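You operate a simulated robot arm through the tools that you are given. There is no shell and no other tool. Be economical: measure what you need, move in short steps, check, and stop when the job is done.

Carry out the task below with a simulated robot arm. There is one attempt and no reset: what you move stays moved.

TASK
Box the two brown eggs and set the day dial by the block.
Fine: one egg a cell, shut the box lid; the white eggs stay.

It is judged by the outcome, as a careful person would: the job done as asked, and still so three seconds after it is handed in. It fails if anything else is knocked over, pushed out of place, dropped, spilled or broken.

THE ROBOT
A 6-joint arm with a two-finger parallel gripper, fixed in place. Base frame: the origin is at the foot of the arm, x ahead of it, y to its left, z up; the work surface is at about z = 0.767. Lengths are in m, angles in degrees, forces in N, time in s.
With the tool pointing down near the work surface it reaches from about 0.26 to 0.68 m from the base axis. Its first joint turns from -66.0 to 66.0 degrees. Payload 2.9 kg.
Tool frame: the origin (TCP) lies between the finger pads and is the grasp point; the fingertips stand 0.03 m ahead of it; z points along the fingers, y is the line along which they close. The gripper opens to 0.11 m. The fingers are 0.02 m wide and 0.01 m thick; the gripper's body (0.048 by 0.112 m) begins 0.055 m behind the TCP.
Orientation is told as [roll, pitch, yaw] about the base's x, y, z axes, in that order, counted from this pose: with the fingers straight down and closing along the base's y, the tool's x points along the base's -x, its y along +y and its z along -z.

THE INTERFACE
- The arm moves only by the tool arm_command. Its argument "moves" is a list of rows, each a list of 7 numbers: the opening, from 0 (shut) to 1 (fully open), then the shift along the tool's x, y, z in m, then the turn, a rotation vector about the tool's x, y, z in degrees. In form: [[claw, tx, ty, tz, wx, wy, wz], ...]. A call has 1 to 12 rows; each row shifts and turns the commanded pose from where the row before left it, along the tool's axes as they then stand. A row lasts 0.2 s, in which the tool goes at most 0.05 m and 8.6 degrees; a call with a longer step from one row to the next is refused whole, and so is a gripper value outside its range. A pose out of reach is approached as far as the arm can. The call stops where the force on the tool passes 70 N (or 10 N more than at its start, if that is more) or the arm is blocked; 0.2 s more then pass. The fingers move at their own pace (about 0.108 m/s each) and stop on an object; they squeeze with about 41 N. The grip force told is the motor's: it shows also when the fingers shut on nothing. Time passes only in rows, and 0.2 s behind the last, so rows that do not move let the fingers close. It gives the time, the measured TCP pose, the force on the tool (base axes), the opening and the grip force at its end, in the units of the frame above (readings bear some noise).
- Cameras (640 x 400 px; columns grow to the right, rows downward): "scene" is fixed at [0.0718, 0.4216, 1.3902]; the picture's right is [-0.83, -0.56, 0.00], its down [-0.27, 0.41, -0.87] and it looks along [0.49, -0.72, -0.49] (base axes); focal length 355 px, centre (320, 200). "wrist" rides on the gripper at [-0.036, 0, -0.057] in the tool frame; the picture's right is [0.00, -1.00, 0.00], its down [0.97, 0.00, -0.24] and it looks along [0.24, 0.00, 0.97] (tool axes); focal length 218 px, centre (320, 200).
- get_image(camera): a new picture of that camera. No time passes.
- probe_pixels(camera, pixels): for up to 12 pixels [column, row] of the newest picture of that camera ("zoom" is the newest enlarged one), the place [x, y, z] in the base frame of the surface seen there, good to about 0.003 m. No time passes.
- close_up(camera, box): a new picture of the part [left, top, right, bottom] of that camera's present view, enlarged. No time passes.
- hand_in(): hands the job in; it is judged then, once.

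Work in short steps. Measure before you move; look again where a grasp or a placing could have gone wrong, and mend it. You have 80 turns and 46 pictures in all, the two below and enlarged ones among them. Open the gripper and draw the arm clear of the work before you hand the job in, unless the task says otherwise; then end with one line.

The tools are called after "Request:" as name(argument=value, ...) on one line, values as JSON. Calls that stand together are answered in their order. arm_command: Moves the arm, as the interface text tells. Its arguments: {"type":"object","properties":{"moves":{"type":"array","items":{"type":"array","items":{"type":"number"}}}},"required":["moves"]} The other tools are called the same way: get_image (camera) takes a picture; probe_pixels (camera, pixels) gives the place of the surface under pixels of a picture; close_up (camera, box) takes an enlarged picture of a part of a camera's view; hand_in () hands the job in.

At the start:

```text
clock: 0.0
position: [0.3471, -0.3112, 1.098]
ee_rot: [0.0, -0.1, 0.0]
wrist_force: [-0.4, -0.5, -0.2]
width: 0.11
grasp_force: 0.0
```

scene: 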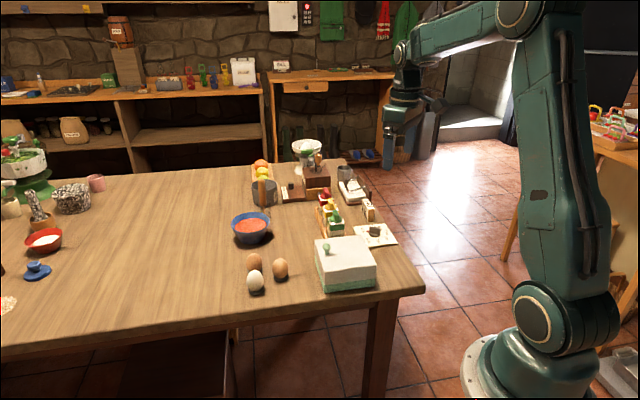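
wrist: 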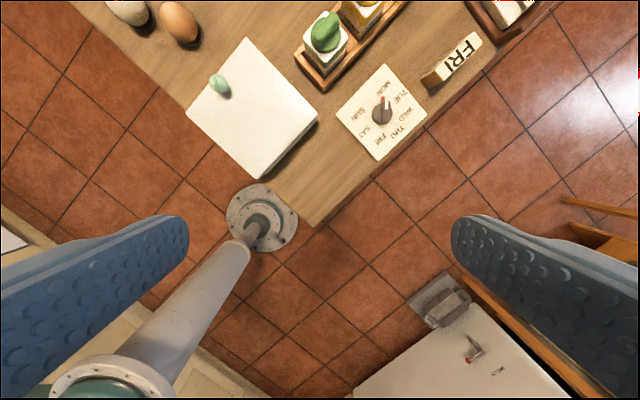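

The scene shows the eggs near (262,270), a lidded box at (345,262), and the dial at (375,233) with a FRI block. I'll enlarge these.

Request:
close_up(camera="scene", box=[220, 180, 420, 305])

Request:
close_up(camera="wrist", box=[180, 0, 500, 200])

```text
3.20 times, centred on (320, 242) of scene
```

zoom: 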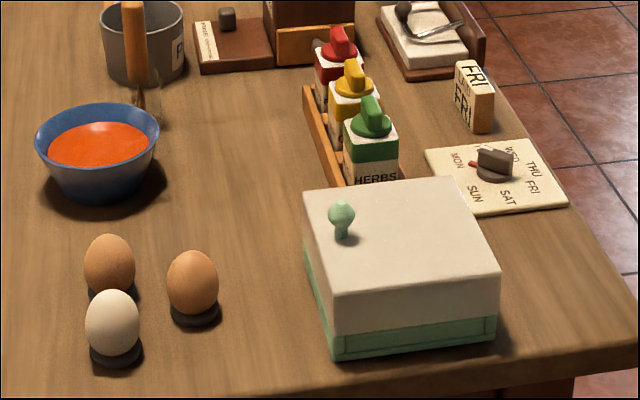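

```text
2.00 times, centred on (340, 100) of wrist
```

zoom: 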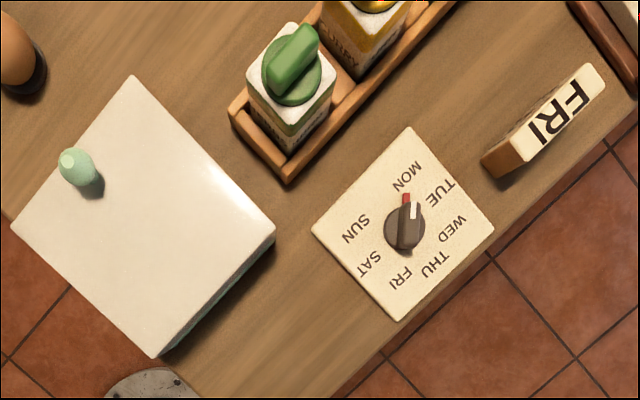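

Request:
probe_pixels(camera="zoom", pixels=[[132, 78], [14, 226], [155, 355], [272, 232], [72, 160], [405, 228], [405, 196], [402, 280], [407, 172], [312, 230], [408, 130], [492, 228]])

Request:
get_image(camera="scene")

Request:
probe_pixels(camera="scene", pixels=[[254, 256], [280, 262], [255, 275], [327, 246], [326, 252], [375, 231], [322, 284], [374, 284], [370, 239], [316, 240], [335, 212], [367, 205]])

```text
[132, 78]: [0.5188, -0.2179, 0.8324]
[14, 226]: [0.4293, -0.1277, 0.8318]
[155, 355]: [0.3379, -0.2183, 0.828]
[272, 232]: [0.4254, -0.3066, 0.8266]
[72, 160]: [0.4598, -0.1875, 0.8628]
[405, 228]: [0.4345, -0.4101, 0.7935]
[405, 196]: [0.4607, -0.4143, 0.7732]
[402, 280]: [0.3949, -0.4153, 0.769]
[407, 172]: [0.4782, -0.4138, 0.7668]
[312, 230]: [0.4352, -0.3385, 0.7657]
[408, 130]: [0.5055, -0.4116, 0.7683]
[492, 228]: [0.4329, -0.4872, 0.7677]
```

```text
41 pictures are left
```

scene: 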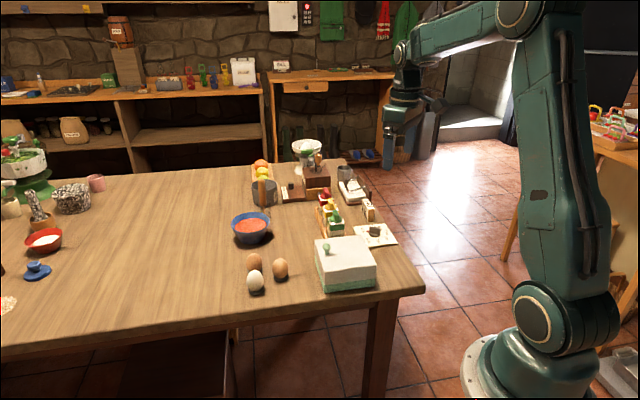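

```text
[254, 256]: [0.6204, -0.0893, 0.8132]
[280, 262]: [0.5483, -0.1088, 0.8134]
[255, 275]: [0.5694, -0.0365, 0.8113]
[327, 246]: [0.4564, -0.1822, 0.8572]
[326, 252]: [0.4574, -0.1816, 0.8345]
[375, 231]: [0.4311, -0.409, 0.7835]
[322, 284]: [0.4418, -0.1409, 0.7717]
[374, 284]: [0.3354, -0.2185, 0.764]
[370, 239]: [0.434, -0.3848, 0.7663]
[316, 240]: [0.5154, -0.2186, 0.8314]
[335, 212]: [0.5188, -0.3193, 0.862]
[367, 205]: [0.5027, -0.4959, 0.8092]
```

The box top corners give a 45° square centred at about (0.428,-0.218), with the knob offset to the +x+y edge. I'll zoom in to see whether it has a hinge, and check the block.

Request:
close_up(camera="scene", box=[305, 225, 385, 300])

Request:
close_up(camera="scene", box=[345, 190, 401, 250])

Request:
close_up(camera="wrist", box=[170, 20, 330, 190])

```text
5.33 times, centred on (345, 262) of scene
```

zoom: 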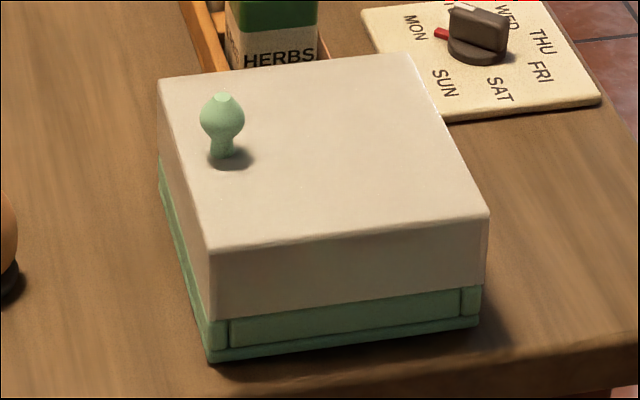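

```text
6.67 times, centred on (373, 220) of scene
```

zoom: 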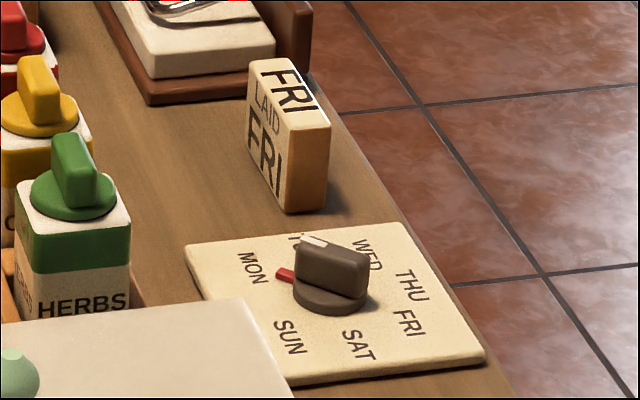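

```text
2.35 times, centred on (250, 105) of wrist
```

zoom: 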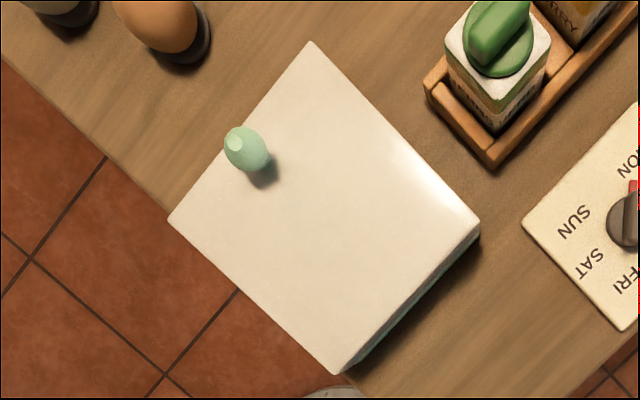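

The block reads "LAID FRI", so the target is FRI. The dial knob has both a red tab (near MON) and a white line on the bar, so I'll look from closer above it.

Request:
arm_command(moves=[[1, -0.028, -0.025, 0.025, 0, 0, 0], [1, -0.028, -0.025, 0.025, 0, 0, 0], [1, -0.028, -0.025, 0.025, 0, 0, 0], [1, -0.028, -0.025, 0.025, 0, 0, 0]])

Request:
get_image(camera="wrist")

Request:
close_up(camera="wrist", box=[240, 130, 400, 230])

```text
clock: 1.0
position: [0.4627, -0.4113, 0.9981]
ee_rot: [-0.1, 0.0, 0.1]
wrist_force: [0.3, -0.1, 1.1]
width: 0.1099
grasp_force: 0.0
```

```text
37 pictures are left
```

wrist: 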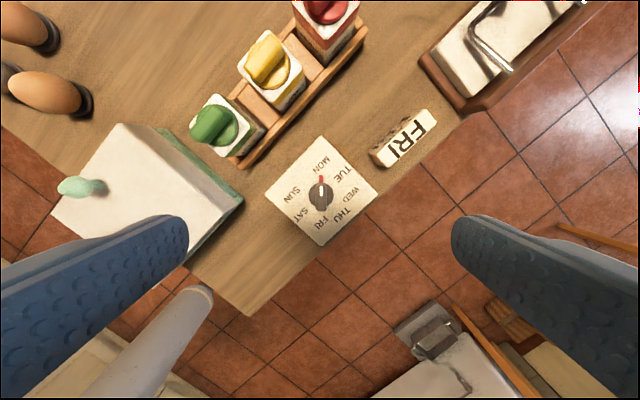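

```text
4.00 times, centred on (320, 180) of wrist
```

zoom: 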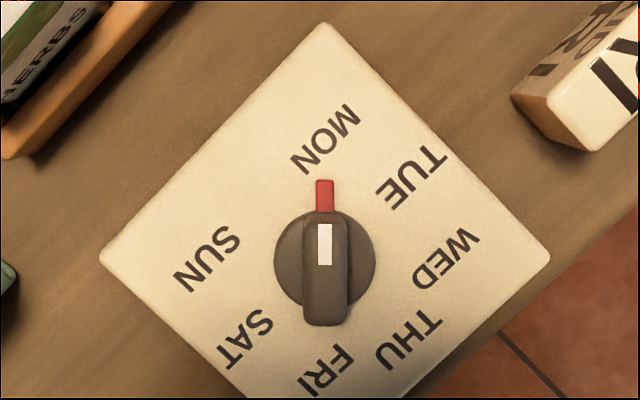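

Red tab and white line agree: the pointer is at MON. I'll probe the labels, knob, and pointer for angles.

Request:
probe_pixels(camera="zoom", pixels=[[325, 140], [412, 177], [446, 258], [410, 338], [328, 370], [243, 338], [207, 258], [325, 182], [326, 240], [326, 310], [280, 262], [373, 262]])

Request:
probe_pixels(camera="wrist", pixels=[[316, 172], [321, 185], [321, 200], [242, 203], [222, 178], [212, 240], [320, 133], [376, 195], [325, 245], [268, 190]])

```text
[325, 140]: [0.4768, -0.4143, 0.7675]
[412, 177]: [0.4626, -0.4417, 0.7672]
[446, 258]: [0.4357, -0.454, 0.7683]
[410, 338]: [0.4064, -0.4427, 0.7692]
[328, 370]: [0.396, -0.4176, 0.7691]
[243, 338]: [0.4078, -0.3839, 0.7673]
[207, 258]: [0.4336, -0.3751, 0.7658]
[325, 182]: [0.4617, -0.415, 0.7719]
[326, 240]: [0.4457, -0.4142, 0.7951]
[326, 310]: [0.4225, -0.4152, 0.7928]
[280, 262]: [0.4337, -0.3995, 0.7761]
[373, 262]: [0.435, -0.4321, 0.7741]
```

```text
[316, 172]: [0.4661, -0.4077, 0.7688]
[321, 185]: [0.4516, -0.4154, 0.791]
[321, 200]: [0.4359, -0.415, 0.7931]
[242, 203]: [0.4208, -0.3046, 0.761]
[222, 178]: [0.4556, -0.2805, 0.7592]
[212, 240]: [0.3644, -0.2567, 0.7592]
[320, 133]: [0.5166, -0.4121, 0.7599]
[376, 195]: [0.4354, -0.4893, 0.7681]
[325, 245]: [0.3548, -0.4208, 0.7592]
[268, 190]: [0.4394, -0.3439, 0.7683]
```

The knob centre is (0.434,-0.415) with labels at 45° steps, so FRI is 180° clockwise from MON (there is a gap on the SUN–MON side). I descend over the bar with the fingers partly open.

Request:
arm_command(moves=[[0.5, 0.014, -0.002, 0.04, 0, 0, 0], [0.5, 0.014, -0.002, 0.04, 0, 0, 0], [0.5, 0, 0, 0.035, 0, 0, 0], [0.5, 0, 0, 0.035, 0, 0, 0], [0.5, 0, 0, 0.02, 0, 0, 0], [0.5, 0, 0, 0, 0, 0, 0]])

Request:
get_image(camera="wrist")

```text
clock: 2.4
position: [0.4313, -0.415, 0.8261]
ee_rot: [0.1, 0.1, 0.0]
wrist_force: [0.2, 0.1, 0.0]
width: 0.055
grasp_force: 0.1
```

```text
35 pictures are left
```

wrist: 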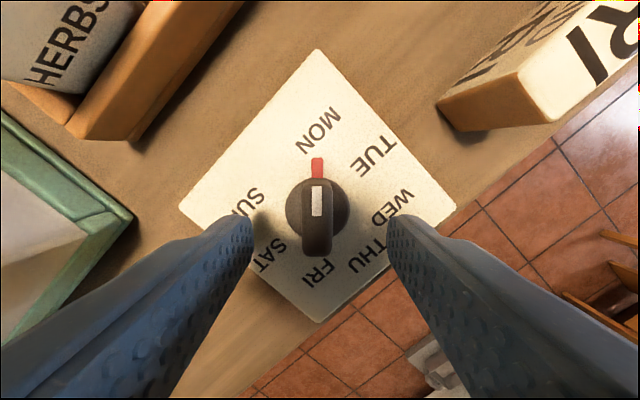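

The fingers straddle the bar (317,215). I lower a further 0.016 m and close.

Request:
arm_command(moves=[[0.5, -0.003, 0, 0.016, 0, 0, 0], [0.5, 0, 0, 0, 0, 0, 0], [0, 0, 0, 0, 0, 0, 0], [0, 0, 0, 0, 0, 0, 0], [0, 0, 0, 0, 0, 0, 0]])

```text
clock: 3.6
position: [0.436, -0.4137, 0.8096]
ee_rot: [0.0, 0.1, 0.1]
wrist_force: [-0.2, 13.5, 3.7]
width: 0.0138
grasp_force: 45.0
```

Bar gripped (width 0.0138). I turn clockwise seen from above (+ about tool z).

Request:
arm_command(moves=[[0, 0, 0, 0, 0, 0, 8], [0, 0, 0, 0, 0, 0, 8], [0, 0, 0, 0, 0, 0, 8], [0, 0, 0, 0, 0, 0, 8], [0, 0, 0, 0, 0, 0, 8], [0, 0, 0, 0, 0, 0, 5], [0, 0, 0, 0, 0, 0, 0]])

Request:
get_image(camera="wrist")

```text
clock: 5.2
position: [0.4347, -0.4138, 0.8101]
ee_rot: [0.1, 0.2, -45.0]
wrist_force: [1.5, 23.8, -10.8]
width: 0.0138
grasp_force: 45.0
```

```text
34 pictures are left
```

wrist: 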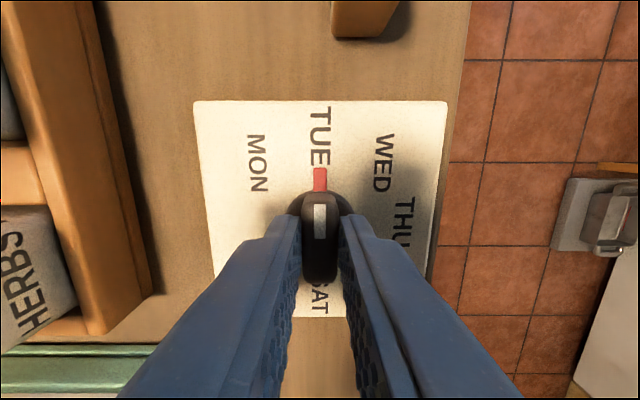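

It turns with the wrist; now at TUE. The side force is +24 N in y, so I ease the tool 1.5 mm in +y and continue.

Request:
arm_command(moves=[[0, 0.001, 0.001, 0, 0, 0, 0], [0, 0, 0, 0, 0, 0, 8], [0, 0, 0, 0, 0, 0, 8], [0, 0, 0, 0, 0, 0, 8], [0, 0, 0, 0, 0, 0, 8], [0, 0, 0, 0, 0, 0, 8], [0, 0, 0, 0, 0, 0, 5], [0, 0, 0, 0, 0, 0, 0]])

```text
clock: 7.0
position: [0.4356, -0.4131, 0.8108]
ee_rot: [-0.1, 0.1, -90.0]
wrist_force: [4.2, 1.4, -21.8]
width: 0.0138
grasp_force: 45.3
```

Request:
arm_command(moves=[[0, 0, 0, 0.0015, 0, 0, 0], [0, 0, 0, 0, 0, 0, 8], [0, 0, 0, 0, 0, 0, 8], [0, 0, 0, 0, 0, 0, 8], [0, 0, 0, 0, 0, 0, 8], [0, 0, 0, 0, 0, 0, 8], [0, 0, 0, 0, 0, 0, 5], [0, 0, 0, 0, 0, 0, 0]])

Request:
get_image(camera="wrist")

```text
clock: 8.8
position: [0.4346, -0.4132, 0.8104]
ee_rot: [-0.1, 0.0, -135.1]
wrist_force: [-3.9, 3.6, -12.6]
width: 0.0139
grasp_force: 45.7
```

```text
33 pictures are left
```

wrist: 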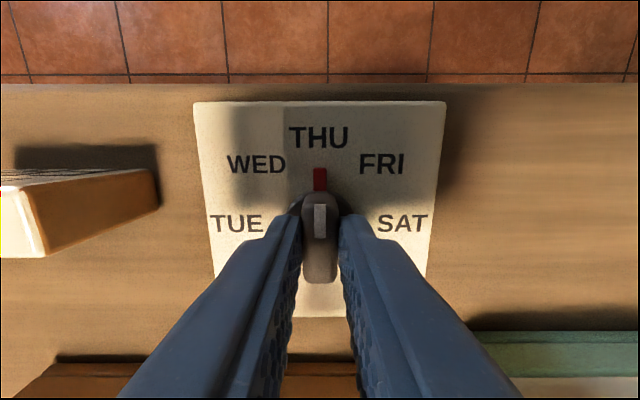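

Pointer at THU; one more 45°.

Request:
arm_command(moves=[[0, 0, 0, 0.001, 0, 0, 0], [0, 0, 0, 0, 0, 0, 8], [0, 0, 0, 0, 0, 0, 8], [0, 0, 0, 0, 0, 0, 8], [0, 0, 0, 0, 0, 0, 8], [0, 0, 0, 0, 0, 0, 8], [0, 0, 0, 0, 0, 0, 5], [0, 0, 0, 0, 0, 0, 0]])

Request:
get_image(camera="wrist")

```text
clock: 10.6
position: [0.4351, -0.4144, 0.8105]
ee_rot: [-0.1, 0.1, 179.9]
wrist_force: [-17.8, 11.1, 23.7]
width: 0.0138
grasp_force: 45.1
```

```text
32 pictures are left
```

wrist: 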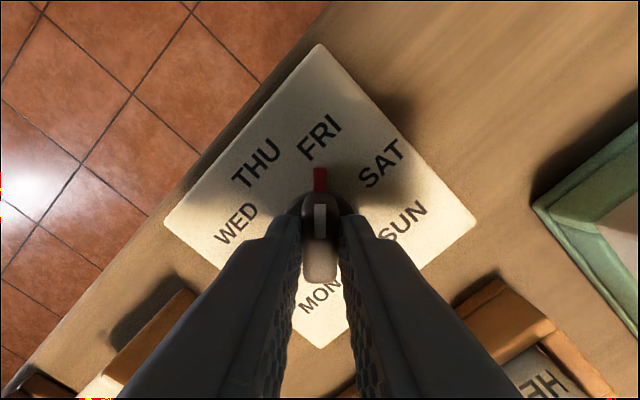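

The pointer aims at FRI. I release and rise.

Request:
arm_command(moves=[[0.4, 0, 0, 0, 0, 0, 0], [0.4, 0, 0, 0, 0, 0, 0], [0.4, 0, 0, -0.03, 0, 0, 0], [0.4, 0, 0, -0.045, 0, 0, 0], [0.4, 0, 0, -0.045, 0, 0, 0], [0.4, 0, 0, -0.045, 0, 0, 0], [0.4, 0, 0, -0.045, 0, 0, 0], [0.4, 0, 0, 0, 0, 0, 0]])

Request:
get_image(camera="wrist")

Request:
close_up(camera="scene", box=[220, 180, 420, 305])

```text
clock: 12.4
position: [0.4351, -0.4129, 1.0201]
ee_rot: [0.1, 0.0, -180.1]
wrist_force: [0.0, 0.2, 0.4]
width: 0.044
grasp_force: 0.1
```

```text
31 pictures are left
```

wrist: 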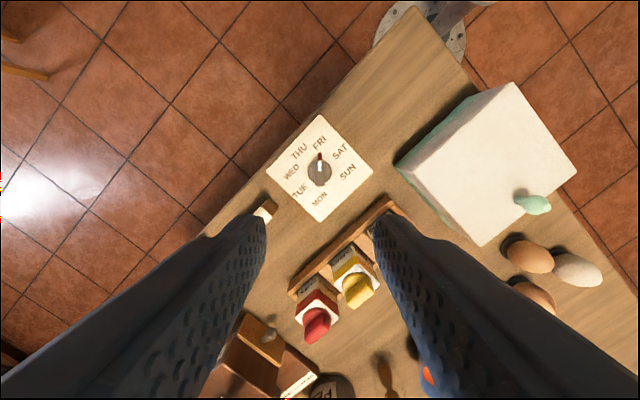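

```text
3.20 times, centred on (320, 242) of scene
```

zoom: 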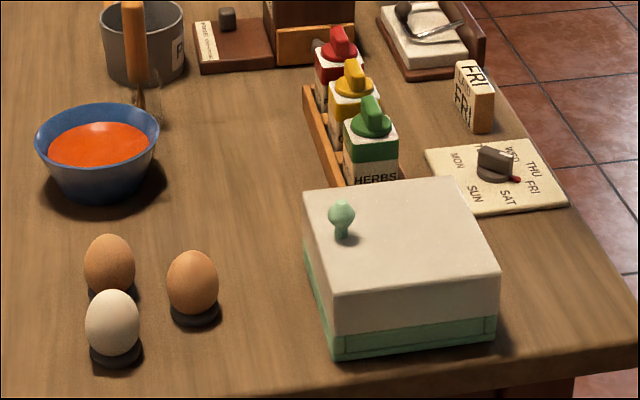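

Request:
close_up(camera="wrist", box=[260, 110, 380, 225])

Request:
close_up(camera="wrist", box=[380, 70, 600, 260])

```text
3.48 times, centred on (320, 168) of wrist
```

zoom: 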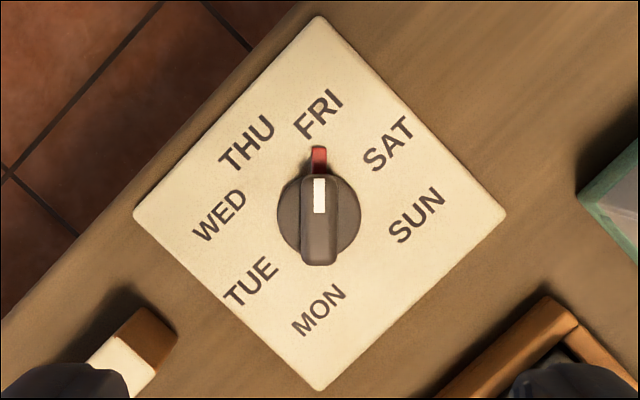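

```text
2.11 times, centred on (490, 165) of wrist
```

zoom: 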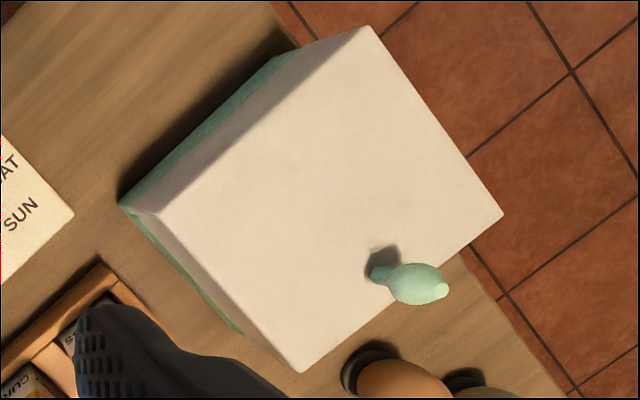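

Dial is confirmed at FRI. Next is the lid: I turn back 45° so the fingers close parallel to the presumed hinge edge, and go above the knob.

Request:
arm_command(moves=[[0.6, 0, 0, 0, 0, 0, -7.5], [0.6, 0, 0, 0, 0, 0, -7.5], [0.6, 0, 0, 0, 0, 0, -7.5], [0.6, 0, 0, 0, 0, 0, -7.5], [0.6, 0, 0, 0, 0, 0, -7.5], [0.6, 0, 0, 0, 0, 0, -7.5], [0.6, 0.0298, -0.0243, 0.012, 0, 0, 0], [0.6, 0.0298, -0.0243, 0.012, 0, 0, 0], [0.6, 0.0298, -0.0243, 0.012, 0, 0, 0], [0.6, 0.0298, -0.0243, 0.012, 0, 0, 0], [0.6, 0.0298, -0.0243, 0.012, 0, 0, 0], [0.6, 0.0298, -0.0243, 0.012, 0, 0, 0]])

Request:
get_image(camera="wrist")

```text
clock: 15.0
position: [0.456, -0.1808, 0.9494]
ee_rot: [0.1, 0.0, -135.1]
wrist_force: [0.4, 0.2, 0.1]
width: 0.066
grasp_force: 0.0
```

```text
27 pictures are left
```

wrist: 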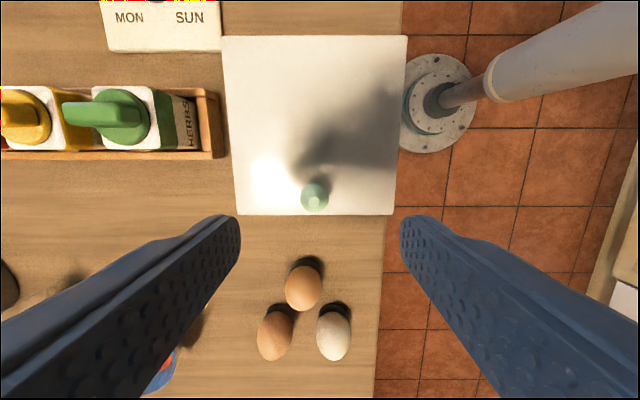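

Request:
probe_pixels(camera="wrist", pixels=[[315, 192], [306, 195], [324, 195], [315, 205], [240, 210], [393, 210], [304, 287], [276, 330], [334, 332], [225, 38], [405, 38], [315, 125]])

```text
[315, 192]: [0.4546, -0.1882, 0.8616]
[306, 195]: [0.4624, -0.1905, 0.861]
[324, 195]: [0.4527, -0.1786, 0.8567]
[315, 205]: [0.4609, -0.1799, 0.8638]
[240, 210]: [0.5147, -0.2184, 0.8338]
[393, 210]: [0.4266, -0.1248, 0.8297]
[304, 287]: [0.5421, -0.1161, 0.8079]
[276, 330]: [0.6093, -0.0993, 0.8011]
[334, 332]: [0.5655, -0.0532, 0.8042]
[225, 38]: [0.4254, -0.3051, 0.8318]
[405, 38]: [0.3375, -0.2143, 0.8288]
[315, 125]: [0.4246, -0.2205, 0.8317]
```

The knob is centred at (0.458,-0.183), bulb z about 0.85. I shift 3 mm, descend to TCP z≈0.868 and close.

Request:
arm_command(moves=[[0.5, 0, 0.003, 0.04, 0, 0, 0], [0.5, 0, 0, 0.03, 0, 0, 0], [0.5, 0, 0, 0.011, 0, 0, 0], [0.5, 0, 0, 0, 0, 0, 0], [0, 0, 0, 0, 0, 0, 0], [0, 0, 0, 0, 0, 0, 0], [0, 0, 0, 0, 0, 0, 0]])

```text
clock: 16.6
position: [0.4605, -0.1839, 0.8653]
ee_rot: [0.0, 0.0, -135.0]
wrist_force: [0.9, 0.0, -4.3]
width: 0.0251
grasp_force: 44.8
```

Knob held. A small test lift along the presumed arc.

Request:
arm_command(moves=[[0, -0.003, 0, -0.006, 0, 0, 0], [0, -0.003, 0, -0.006, 0, 0, 0], [0, -0.003, 0, -0.006, 0, 0, 0], [0, 0, 0, 0, 0, 0, 0]])

Request:
close_up(camera="scene", box=[270, 190, 420, 305])

```text
clock: 17.6
position: [0.4532, -0.1895, 0.883]
ee_rot: [-0.3, -0.1, -135.0]
wrist_force: [-11.8, 4.9, -16.7]
width: 0.0254
grasp_force: 45.1
```

```text
3.48 times, centred on (345, 248) of scene
```

zoom: 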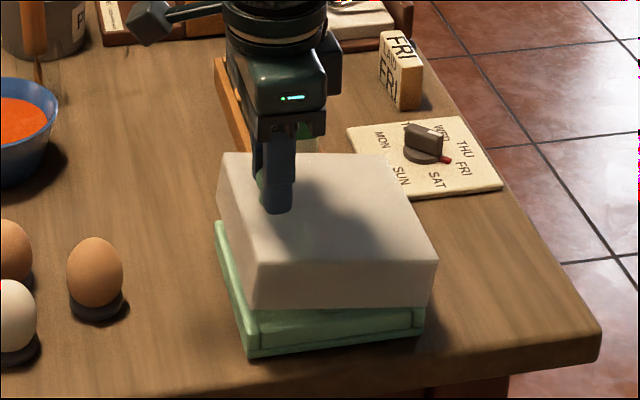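

The lid tilts about the far (-x,-y) edge, so it is hinged. I continue along the arc to about 30°.

Request:
arm_command(moves=[[0, -0.01, -0.001, -0.008, 0, 0, 0], [0, -0.0104, 0, -0.007, 0, 0, 0], [0, -0.0093, 0, -0.006, 0, 0, 0], [0, -0.0093, 0, -0.006, 0, 0, 0], [0, 0, 0, 0, 0, 0, 0]])

Request:
close_up(camera="scene", box=[270, 190, 420, 305])

```text
clock: 18.8
position: [0.4262, -0.2158, 0.9121]
ee_rot: [0.0, 0.3, -134.6]
wrist_force: [-3.6, 30.5, 20.7]
width: 0.0249
grasp_force: 44.9
```

```text
3.48 times, centred on (345, 248) of scene
```

zoom: 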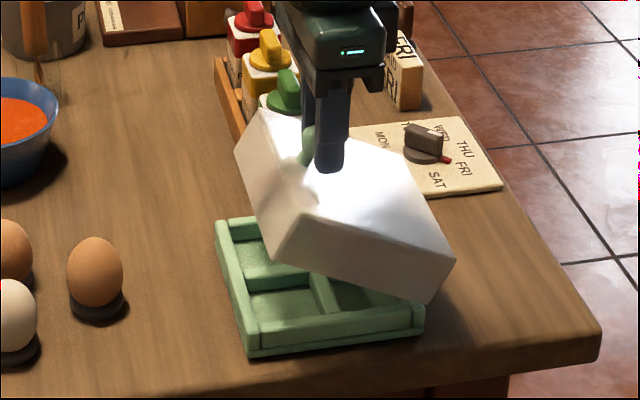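

Lid is opening well and the 2×2 tray is visible. Readings suggest slightly too small a radius, so I continue with a little more outward lift.

Request:
arm_command(moves=[[0, -0.01, -0.002, -0.006, 0, 0, 0], [0, -0.01, 0, -0.0047, 0, 0, 0], [0, -0.0107, 0, -0.003, 0, 0, 0], [0, -0.0108, 0, -0.0022, 0, 0, 0], [0, 0, 0, 0, 0, 0, 0]])

Request:
close_up(camera="scene", box=[270, 190, 420, 305])

```text
clock: 20.0
position: [0.3953, -0.2489, 0.9279]
ee_rot: [0.0, 0.1, -135.0]
wrist_force: [2.6, 10.9, 5.0]
width: 0.0252
grasp_force: 45.0
```

```text
3.48 times, centred on (345, 248) of scene
```

zoom: 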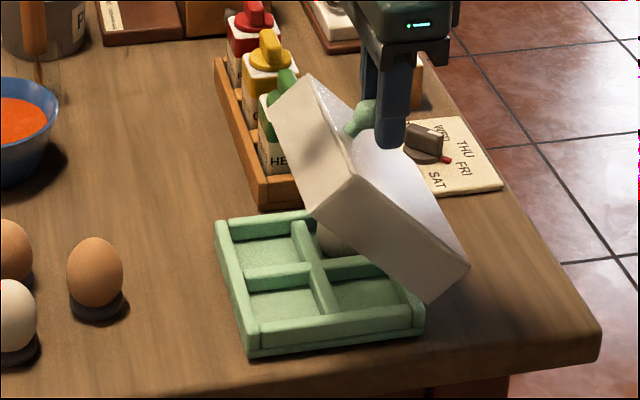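

A white egg sits in one cell already. I continue the arc to about 90°.

Request:
arm_command(moves=[[0, -0.011, -0.001, -0.0007, 0, 0, 0], [0, -0.0113, 0, -0.0003, 0, 0, 0], [0, -0.0111, 0, 0.0007, 0, 0, 0], [0, -0.0111, 0, 0.0019, 0, 0, 0], [0, -0.0105, 0, 0.0027, 0, 0, 0], [0, -0.0105, 0, 0.0037, 0, 0, 0], [0, -0.01, 0, 0.0048, 0, 0, 0], [0, -0.01, 0, 0.0057, 0, 0, 0], [0, 0, 0, 0, 0, 0, 0]])

Request:
close_up(camera="scene", box=[270, 190, 420, 305])

```text
clock: 22.0
position: [0.3349, -0.3093, 0.9104]
ee_rot: [0.3, 0.0, -135.1]
wrist_force: [8.4, -11.4, 22.0]
width: 0.0251
grasp_force: 45.0
```

```text
3.48 times, centred on (345, 248) of scene
```

zoom: 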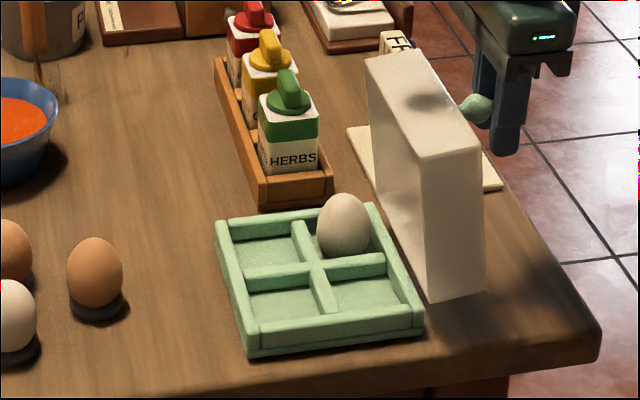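

Lid is upright at about 90°. I push it about 15° further over with force awareness.

Request:
arm_command(moves=[[0, -0.009, 0, 0.003, 0, 0, 0], [0, -0.009, 0, 0.006, 0, 0, 0], [0, -0.0085, 0, 0.007, 0, 0, 0], [0, 0, 0, 0, 0, 0, 0]])

Request:
close_up(camera="scene", box=[270, 190, 420, 305])

```text
clock: 23.0
position: [0.3164, -0.3267, 0.8927]
ee_rot: [0.2, 0.0, -135.1]
wrist_force: [13.8, -10.6, 10.2]
width: 0.025
grasp_force: 44.0
```

```text
3.48 times, centred on (345, 248) of scene
```

zoom: 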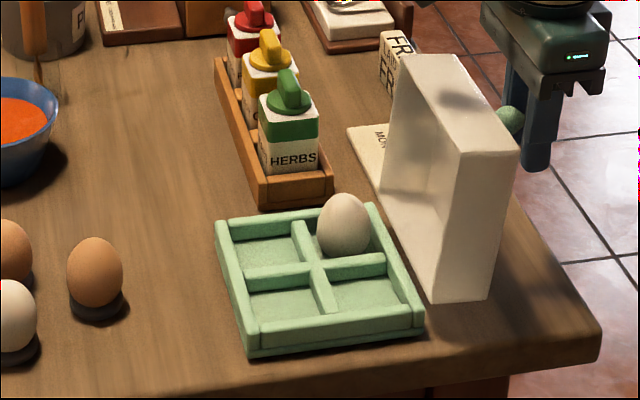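

Request:
arm_command(moves=[[0, -0.007, 0, 0.007, 0, 0, 0], [0, -0.006, 0, 0.008, 0, 0, 0], [0, 0, 0, 0, 0, 0, 0]])

```text
clock: 23.8
position: [0.3061, -0.337, 0.8785]
ee_rot: [0.2, -0.1, -135.1]
wrist_force: [2.8, -15.3, 19.2]
width: 0.0251
grasp_force: 45.2
```

Request:
arm_command(moves=[[0, -0.006, 0, 0.0085, 0, 0, 0], [0, -0.006, 0, 0.009, 0, 0, 0], [0, 0, 0, 0, 0, 0, 0]])

Request:
close_up(camera="scene", box=[270, 190, 420, 305])

```text
clock: 24.6
position: [0.3018, -0.3435, 0.8614]
ee_rot: [0.4, 0.3, -134.5]
wrist_force: [23.4, 8.4, 27.3]
width: 0.0249
grasp_force: 45.2
```

```text
3.48 times, centred on (345, 248) of scene
```

zoom: 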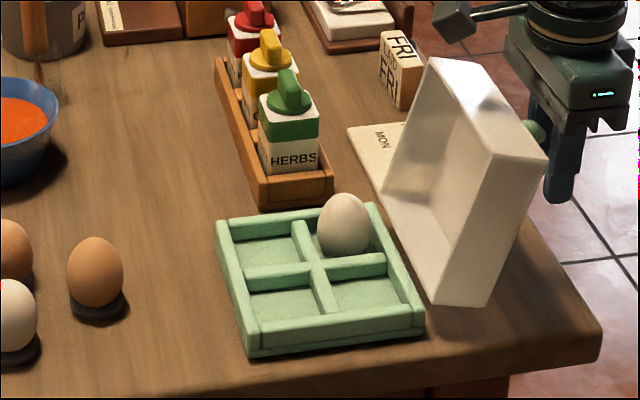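

The readings show resistance at about 115° (a stop). I release and rise straight up.

Request:
arm_command(moves=[[0.4, 0, 0, 0, 0, 0, 0], [0.4, 0, 0, 0, 0, 0, 0], [0.4, -0.005, 0, -0.02, 0, 0, 0], [0.4, -0.005, 0, -0.04, 0, 0, 0], [0.4, 0, 0, -0.045, 0, 0, 0], [0.4, 0, 0, -0.045, 0, 0, 0], [0.4, 0, 0, 0, 0, 0, 0]])

Request:
get_image(camera="scene")

```text
clock: 26.2
position: [0.289, -0.3497, 1.0088]
ee_rot: [0.0, 0.0, -135.0]
wrist_force: [0.0, -0.3, -0.2]
width: 0.0439
grasp_force: 0.1
```

```text
20 pictures are left
```

scene: 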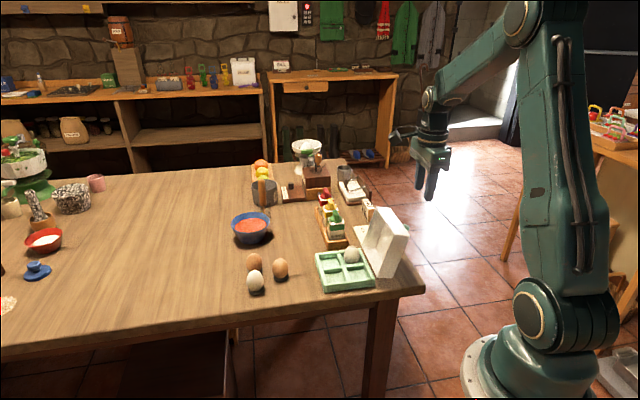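

The lid stays open. I zoom on the eggs and tray to measure.

Request:
close_up(camera="scene", box=[235, 225, 395, 300])

```text
4.00 times, centred on (315, 262) of scene
```

zoom: 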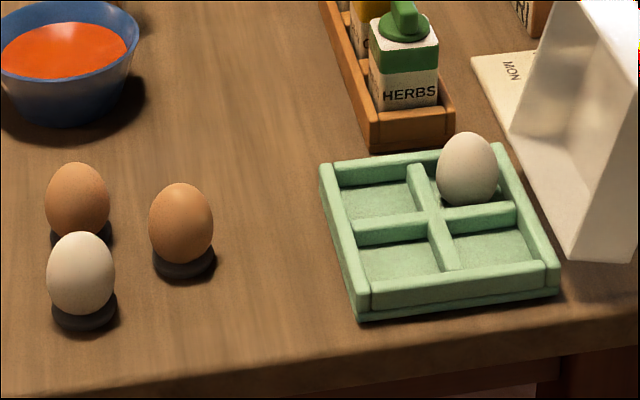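

Request:
probe_pixels(camera="zoom", pixels=[[326, 170], [437, 150], [503, 152], [556, 275], [362, 302], [376, 203], [400, 262], [493, 248], [432, 212], [468, 136], [415, 167], [360, 235]])

Request:
probe_pixels(camera="zoom", pixels=[[180, 185], [180, 220], [151, 225], [211, 225], [180, 262], [77, 165], [77, 200], [47, 205], [107, 195], [80, 235], [80, 270], [184, 270]])

```text
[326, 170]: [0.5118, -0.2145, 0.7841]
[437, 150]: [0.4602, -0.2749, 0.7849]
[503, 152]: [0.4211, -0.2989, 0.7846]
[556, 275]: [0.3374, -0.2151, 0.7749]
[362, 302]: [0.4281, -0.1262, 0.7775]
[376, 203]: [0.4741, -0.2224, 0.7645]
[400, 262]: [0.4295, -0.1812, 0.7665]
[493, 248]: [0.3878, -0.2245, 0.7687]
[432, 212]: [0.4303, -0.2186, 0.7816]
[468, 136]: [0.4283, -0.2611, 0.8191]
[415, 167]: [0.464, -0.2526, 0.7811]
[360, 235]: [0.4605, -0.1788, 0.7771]
```

```text
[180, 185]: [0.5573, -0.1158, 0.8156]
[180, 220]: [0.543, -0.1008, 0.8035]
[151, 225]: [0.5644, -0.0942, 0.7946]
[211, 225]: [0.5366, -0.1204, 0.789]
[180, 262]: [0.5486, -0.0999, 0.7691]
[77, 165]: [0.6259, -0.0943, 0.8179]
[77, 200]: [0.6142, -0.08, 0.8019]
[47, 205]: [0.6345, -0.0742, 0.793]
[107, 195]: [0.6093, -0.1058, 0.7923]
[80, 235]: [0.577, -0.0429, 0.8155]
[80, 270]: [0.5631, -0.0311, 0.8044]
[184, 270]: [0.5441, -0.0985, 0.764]
```

Tray cross at (0.430,-0.218), white egg in the cell at (0.430,-0.258). Brown eggs at about (0.550,-0.108) and (0.622,-0.090). I go above the first, keeping high over the lid.

Request:
arm_command(moves=[[0.6, 0.0395, 0.0015, 0, 0, 0, 0], [0.6, 0.0395, 0.0015, 0, 0, 0, 0], [0.6, 0.0395, 0.0015, 0, 0, 0, 0], [0.6, 0.0395, 0.0015, 0, 0, 0, 0], [0.6, 0.0395, 0.0015, 0, 0, 0, 0], [0.6, 0.0395, 0.0015, 0, 0, 0, 0], [0.6, 0.0395, 0.0015, 0.02, 0, 0, 0], [0.6, 0.0395, 0.0015, 0.025, 0, 0, 0], [0.6, 0.0395, 0.0015, 0.025, 0, 0, 0], [0.6, 0, 0, 0, 0, 0, 0]])

Request:
get_image(camera="wrist")

```text
clock: 28.4
position: [0.5515, -0.1095, 0.939]
ee_rot: [0.0, -0.1, -135.0]
wrist_force: [-0.9, -0.4, -0.4]
width: 0.0662
grasp_force: 0.1
```

```text
18 pictures are left
```

wrist: 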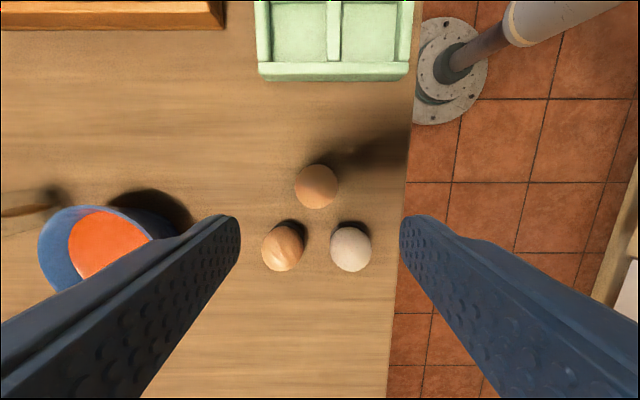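

Request:
probe_pixels(camera="wrist", pixels=[[317, 186], [297, 186], [337, 186], [317, 167], [317, 205], [283, 247], [264, 247], [302, 247], [350, 249], [331, 249], [332, 249]])

```text
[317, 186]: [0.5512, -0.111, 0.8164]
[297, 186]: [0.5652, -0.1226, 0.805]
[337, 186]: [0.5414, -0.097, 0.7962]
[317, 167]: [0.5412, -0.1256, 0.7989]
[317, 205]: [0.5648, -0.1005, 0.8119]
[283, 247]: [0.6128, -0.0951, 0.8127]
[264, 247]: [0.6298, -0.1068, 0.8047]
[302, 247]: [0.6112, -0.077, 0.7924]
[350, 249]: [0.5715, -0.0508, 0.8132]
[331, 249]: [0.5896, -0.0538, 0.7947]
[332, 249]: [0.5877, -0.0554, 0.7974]
```

Egg centre agrees within 1–2 mm. I descend to TCP z≈0.817 and close.

Request:
arm_command(moves=[[0.6, -0.001, 0.0015, 0.04, 0, 0, 0], [0.6, 0, 0, 0.04, 0, 0, 0], [0.6, 0, 0, 0.03, 0, 0, 0], [0.6, 0, 0, 0.012, 0, 0, 0], [0.6, 0, 0, 0, 0, 0, 0], [0, 0, 0, 0, 0, 0, 0], [0, 0, 0, 0, 0, 0, 0], [0, 0, 0, 0, 0, 0, 0]])

```text
clock: 30.2
position: [0.5522, -0.1115, 0.8157]
ee_rot: [0.0, -0.1, -134.9]
wrist_force: [-0.9, -0.3, -0.6]
width: 0.0412
grasp_force: 14.0
```

Request:
arm_command(moves=[[0, 0, 0, 0, 0, 0, 0], [0, 0, 0, -0.01, 0, 0, 0], [0, 0, 0, -0.02, 0, 0, 0], [0, 0, 0, -0.03, 0, 0, 0], [0, 0, 0, 0, 0, 0, 0]])

Request:
close_up(camera="scene", box=[225, 205, 395, 305])

```text
clock: 31.4
position: [0.5521, -0.112, 0.8788]
ee_rot: [-0.1, 0.0, -134.9]
wrist_force: [0.0, 0.2, -0.2]
width: 0.0412
grasp_force: 13.8
```

```text
3.76 times, centred on (310, 255) of scene
```

zoom: 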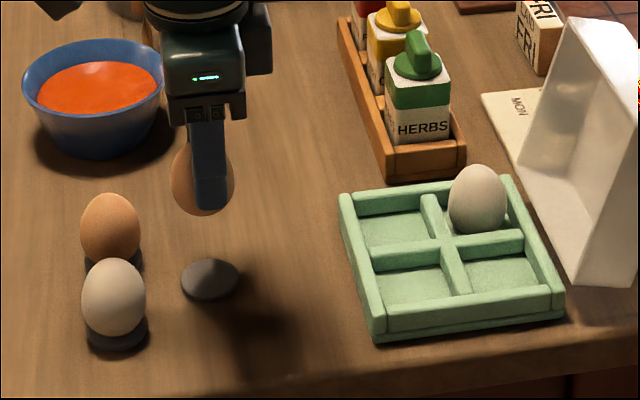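

Egg lifted cleanly. I measure pad top, cell floor, and white-egg reference.

Request:
probe_pixels(camera="zoom", pixels=[[210, 278], [205, 284], [395, 292], [410, 285], [385, 232], [500, 275], [205, 212], [180, 205], [478, 230], [477, 168]])

```text
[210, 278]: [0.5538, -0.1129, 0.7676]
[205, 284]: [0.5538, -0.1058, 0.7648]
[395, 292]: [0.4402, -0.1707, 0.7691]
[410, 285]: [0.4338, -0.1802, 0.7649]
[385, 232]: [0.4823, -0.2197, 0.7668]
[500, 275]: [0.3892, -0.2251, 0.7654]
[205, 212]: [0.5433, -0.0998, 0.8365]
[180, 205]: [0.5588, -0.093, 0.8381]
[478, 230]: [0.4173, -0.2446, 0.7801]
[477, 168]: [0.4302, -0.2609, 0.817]
```

Pad top and cell floor are level. I carry the egg to the cell at (0.428,-0.177), stopping above it to check.

Request:
arm_command(moves=[[0, -0.0334, -0.0104, 0, 0, 0, 0], [0, -0.0334, -0.0104, 0, 0, 0, 0], [0, -0.0334, -0.0104, 0, 0, 0, 0], [0, -0.0334, -0.0104, 0, 0, 0, 0], [0, 0, 0, 0.03, 0, 0, 0], [0, 0, 0, 0, 0, 0, 0]])

Request:
get_image(camera="wrist")

Request:
close_up(camera="scene", box=[295, 220, 395, 300])

```text
clock: 32.8
position: [0.4284, -0.1765, 0.8469]
ee_rot: [-0.1, -0.1, -135.0]
wrist_force: [0.3, -0.9, -1.5]
width: 0.041
grasp_force: 13.9
```

```text
16 pictures are left
```

wrist: 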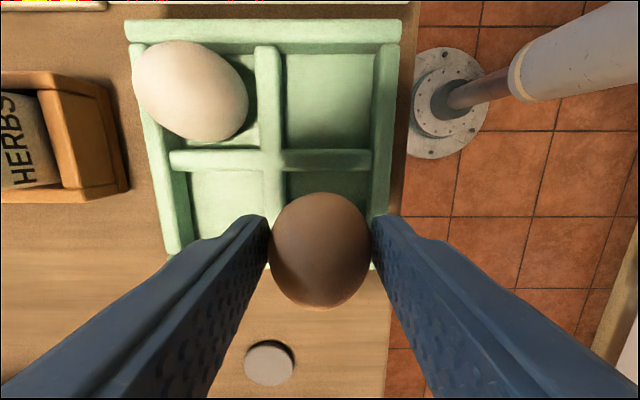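

```text
5.00 times, centred on (345, 260) of scene
```

zoom: 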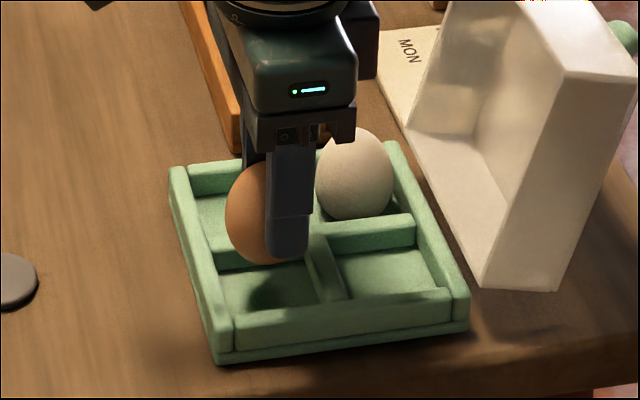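

Walls in the wrist view show the cell centre about 3.5 mm to the right (-tool y) and ~1.5 mm forward. I correct, lower to z≈0.817, release, and rise.

Request:
arm_command(moves=[[0, 0.0015, -0.0035, 0, 0, 0, 0], [0, 0, 0, 0.015, 0, 0, 0], [0, 0, 0, 0.01, 0, 0, 0], [0, 0, 0, 0.0045, 0, 0, 0], [0, 0, 0, 0, 0, 0, 0]])

```text
clock: 34.0
position: [0.4266, -0.1719, 0.8176]
ee_rot: [0.1, 0.1, -135.0]
wrist_force: [-0.8, 0.3, -0.4]
width: 0.041
grasp_force: 13.8
```

Request:
arm_command(moves=[[0, 0, 0, 0.0015, 0, 0, 0], [0, 0, 0, 0, 0, 0, 0], [0.42, 0, 0, 0, 0, 0, 0], [0.5, 0, 0, 0, 0, 0, 0], [0.55, 0, 0, 0, 0, 0, 0], [0.55, 0, 0, -0.02, 0, 0, 0], [0.55, 0, 0, -0.04, 0, 0, 0], [0.55, 0, 0, -0.04, 0, 0, 0], [0.55, 0, 0, 0, 0, 0, 0]])

Request:
get_image(camera="wrist")

```text
clock: 36.0
position: [0.4265, -0.1732, 0.9138]
ee_rot: [0.0, 0.0, -135.0]
wrist_force: [0.3, 0.2, 0.3]
width: 0.0604
grasp_force: 0.1
```

```text
14 pictures are left
```

wrist: 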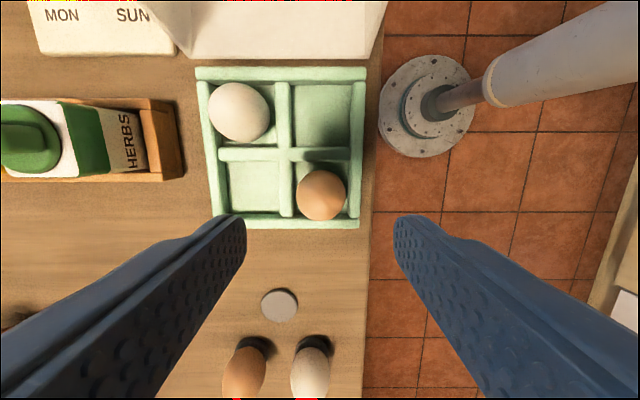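

Egg one sits in its cell. Next, over the second brown egg with the fingers turned to close along y.

Request:
arm_command(moves=[[0.6, 0.0391, 0.0159, -0.005, 0, 0, 0], [0.6, 0.0391, 0.0159, -0.005, 0, 0, 0], [0.6, 0.0391, 0.0159, -0.005, 0, 0, 0], [0.6, 0.0391, 0.0159, -0.005, 0, 0, 0], [0.6, 0.0391, 0.0159, -0.005, 0, 0, 0], [0.6, 0, 0, 0, 0, 0, 7.5], [0.6, 0, 0, 0, 0, 0, 7.5], [0.6, 0, 0, 0, 0, 0, 7.5], [0.6, 0, 0, 0, 0, 0, 7.5], [0.6, 0, 0, 0, 0, 0, 7.5], [0.6, 0, 0, 0, 0, 0, 7.5], [0.6, 0, 0, 0, 0, 0, 0]])

Request:
get_image(camera="wrist")

```text
clock: 38.6
position: [0.6212, -0.0903, 0.9422]
ee_rot: [-0.1, 0.0, 179.9]
wrist_force: [-0.1, -0.3, 0.4]
width: 0.0658
grasp_force: 0.1
```

```text
13 pictures are left
```

wrist: 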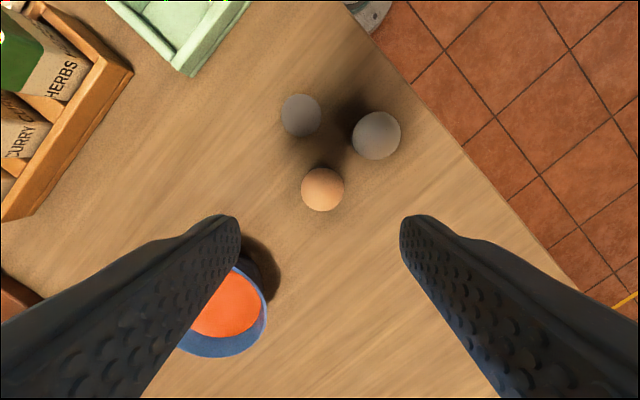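

Request:
probe_pixels(camera="wrist", pixels=[[322, 189], [303, 189], [342, 189], [322, 169], [322, 209], [262, 300], [258, 285], [265, 320], [377, 135], [355, 140]])

```text
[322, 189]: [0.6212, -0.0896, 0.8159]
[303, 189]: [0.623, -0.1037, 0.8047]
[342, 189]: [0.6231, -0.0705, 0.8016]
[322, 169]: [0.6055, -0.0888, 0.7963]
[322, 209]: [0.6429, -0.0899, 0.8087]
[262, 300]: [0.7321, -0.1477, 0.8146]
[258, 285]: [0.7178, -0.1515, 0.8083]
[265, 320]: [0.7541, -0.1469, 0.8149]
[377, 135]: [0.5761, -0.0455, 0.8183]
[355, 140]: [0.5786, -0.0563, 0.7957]
```

Egg two centred at (0.623,-0.088). Descend and close.

Request:
arm_command(moves=[[0.6, 0.002, -0.0015, 0.04, 0, 0, 0], [0.6, 0, 0, 0.04, 0, 0, 0], [0.6, 0, 0, 0.03, 0, 0, 0], [0.6, 0, 0, 0.0155, 0, 0, 0], [0.6, 0, 0, 0, 0, 0, 0], [0, 0, 0, 0, 0, 0, 0], [0, 0, 0, 0, 0, 0, 0], [0, 0, 0, 0, 0, 0, 0], [0, 0, 0, 0, 0, 0, 0]])

```text
clock: 40.6
position: [0.6228, -0.0882, 0.8178]
ee_rot: [0.0, -0.1, -180.0]
wrist_force: [0.6, 0.7, 0.8]
width: 0.0378
grasp_force: 14.1
```

Request:
arm_command(moves=[[0, 0, 0, -0.01, 0, 0, 0], [0, 0, 0, -0.03, 0, 0, 0], [0, 0, 0, -0.035, 0, 0, 0], [0, -0.0307, 0.0255, 0, 0, 0, 0], [0, -0.0307, 0.0255, 0, 0, 0, 0], [0, -0.0307, 0.0255, 0, 0, 0, 0], [0, -0.0307, 0.0255, 0, 0, 0, 0], [0, -0.0307, 0.0255, 0, 0, 0, 0], [0, 0, 0, 0.025, 0, 0, 0], [0, 0, 0, 0, 0, 0, 0]])

Request:
get_image(camera="wrist")

```text
clock: 42.8
position: [0.4692, -0.2143, 0.8664]
ee_rot: [0.0, 0.0, -180.1]
wrist_force: [0.7, 0.1, -0.2]
width: 0.0377
grasp_force: 13.7
```

```text
12 pictures are left
```

wrist: 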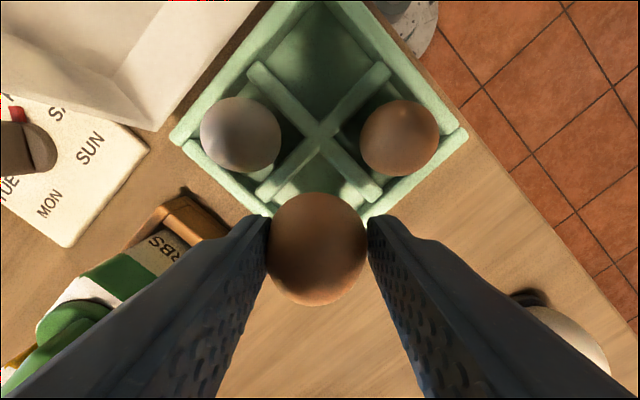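

Request:
probe_pixels(camera="wrist", pixels=[[320, 125], [303, 132], [337, 132], [320, 140], [180, 137], [460, 135], [400, 102], [240, 98], [262, 185], [378, 188], [255, 68], [382, 70]])

```text
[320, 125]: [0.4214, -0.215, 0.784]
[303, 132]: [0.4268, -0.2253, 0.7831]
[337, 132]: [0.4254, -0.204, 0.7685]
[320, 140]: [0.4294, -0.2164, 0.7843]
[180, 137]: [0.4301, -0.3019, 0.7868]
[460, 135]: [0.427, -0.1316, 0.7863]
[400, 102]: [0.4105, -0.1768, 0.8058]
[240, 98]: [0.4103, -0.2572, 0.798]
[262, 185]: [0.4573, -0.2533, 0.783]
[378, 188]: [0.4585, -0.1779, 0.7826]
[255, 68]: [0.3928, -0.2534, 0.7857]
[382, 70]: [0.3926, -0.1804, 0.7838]
```

Cross centre from the probes is (0.425,-0.216), so the cell centre is (0.463,-0.216). I shift -6 mm in x, lower and check.

Request:
arm_command(moves=[[0, -0.006, 0.0015, 0, 0, 0, 0], [0, 0, 0, 0.02, 0, 0, 0], [0, 0, 0, 0.018, 0, 0, 0], [0, 0, 0, 0.009, 0, 0, 0], [0, 0, 0, 0, 0, 0, 0]])

Request:
close_up(camera="scene", box=[295, 220, 395, 300])

```text
clock: 44.0
position: [0.4636, -0.2159, 0.8194]
ee_rot: [0.0, 0.4, -179.8]
wrist_force: [9.0, 8.8, 6.6]
width: 0.0378
grasp_force: 14.3
```

```text
5.00 times, centred on (345, 260) of scene
```

zoom: 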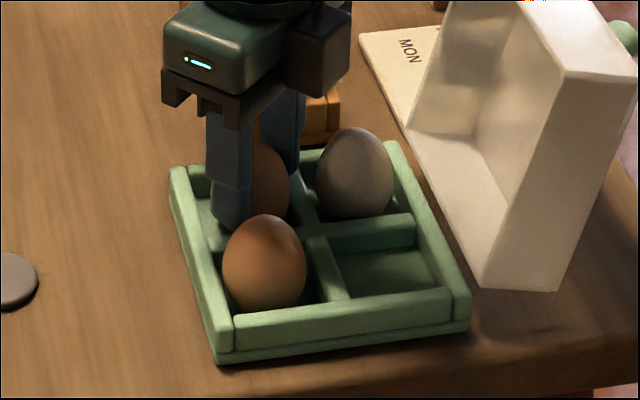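

A side force of ~12 N along +u means the egg touches the divider on the white egg's side; I ease 2–3 mm that way and lower.

Request:
arm_command(moves=[[0, 0.002, -0.002, 0, 0, 0, 0], [0, 0, 0, 0.001, 0, 0, 0], [0, 0, 0, 0, 0, 0, 0]])

```text
clock: 44.8
position: [0.4631, -0.2156, 0.8193]
ee_rot: [0.0, 0.0, 179.8]
wrist_force: [3.6, 2.1, 6.5]
width: 0.0374
grasp_force: 13.7
```

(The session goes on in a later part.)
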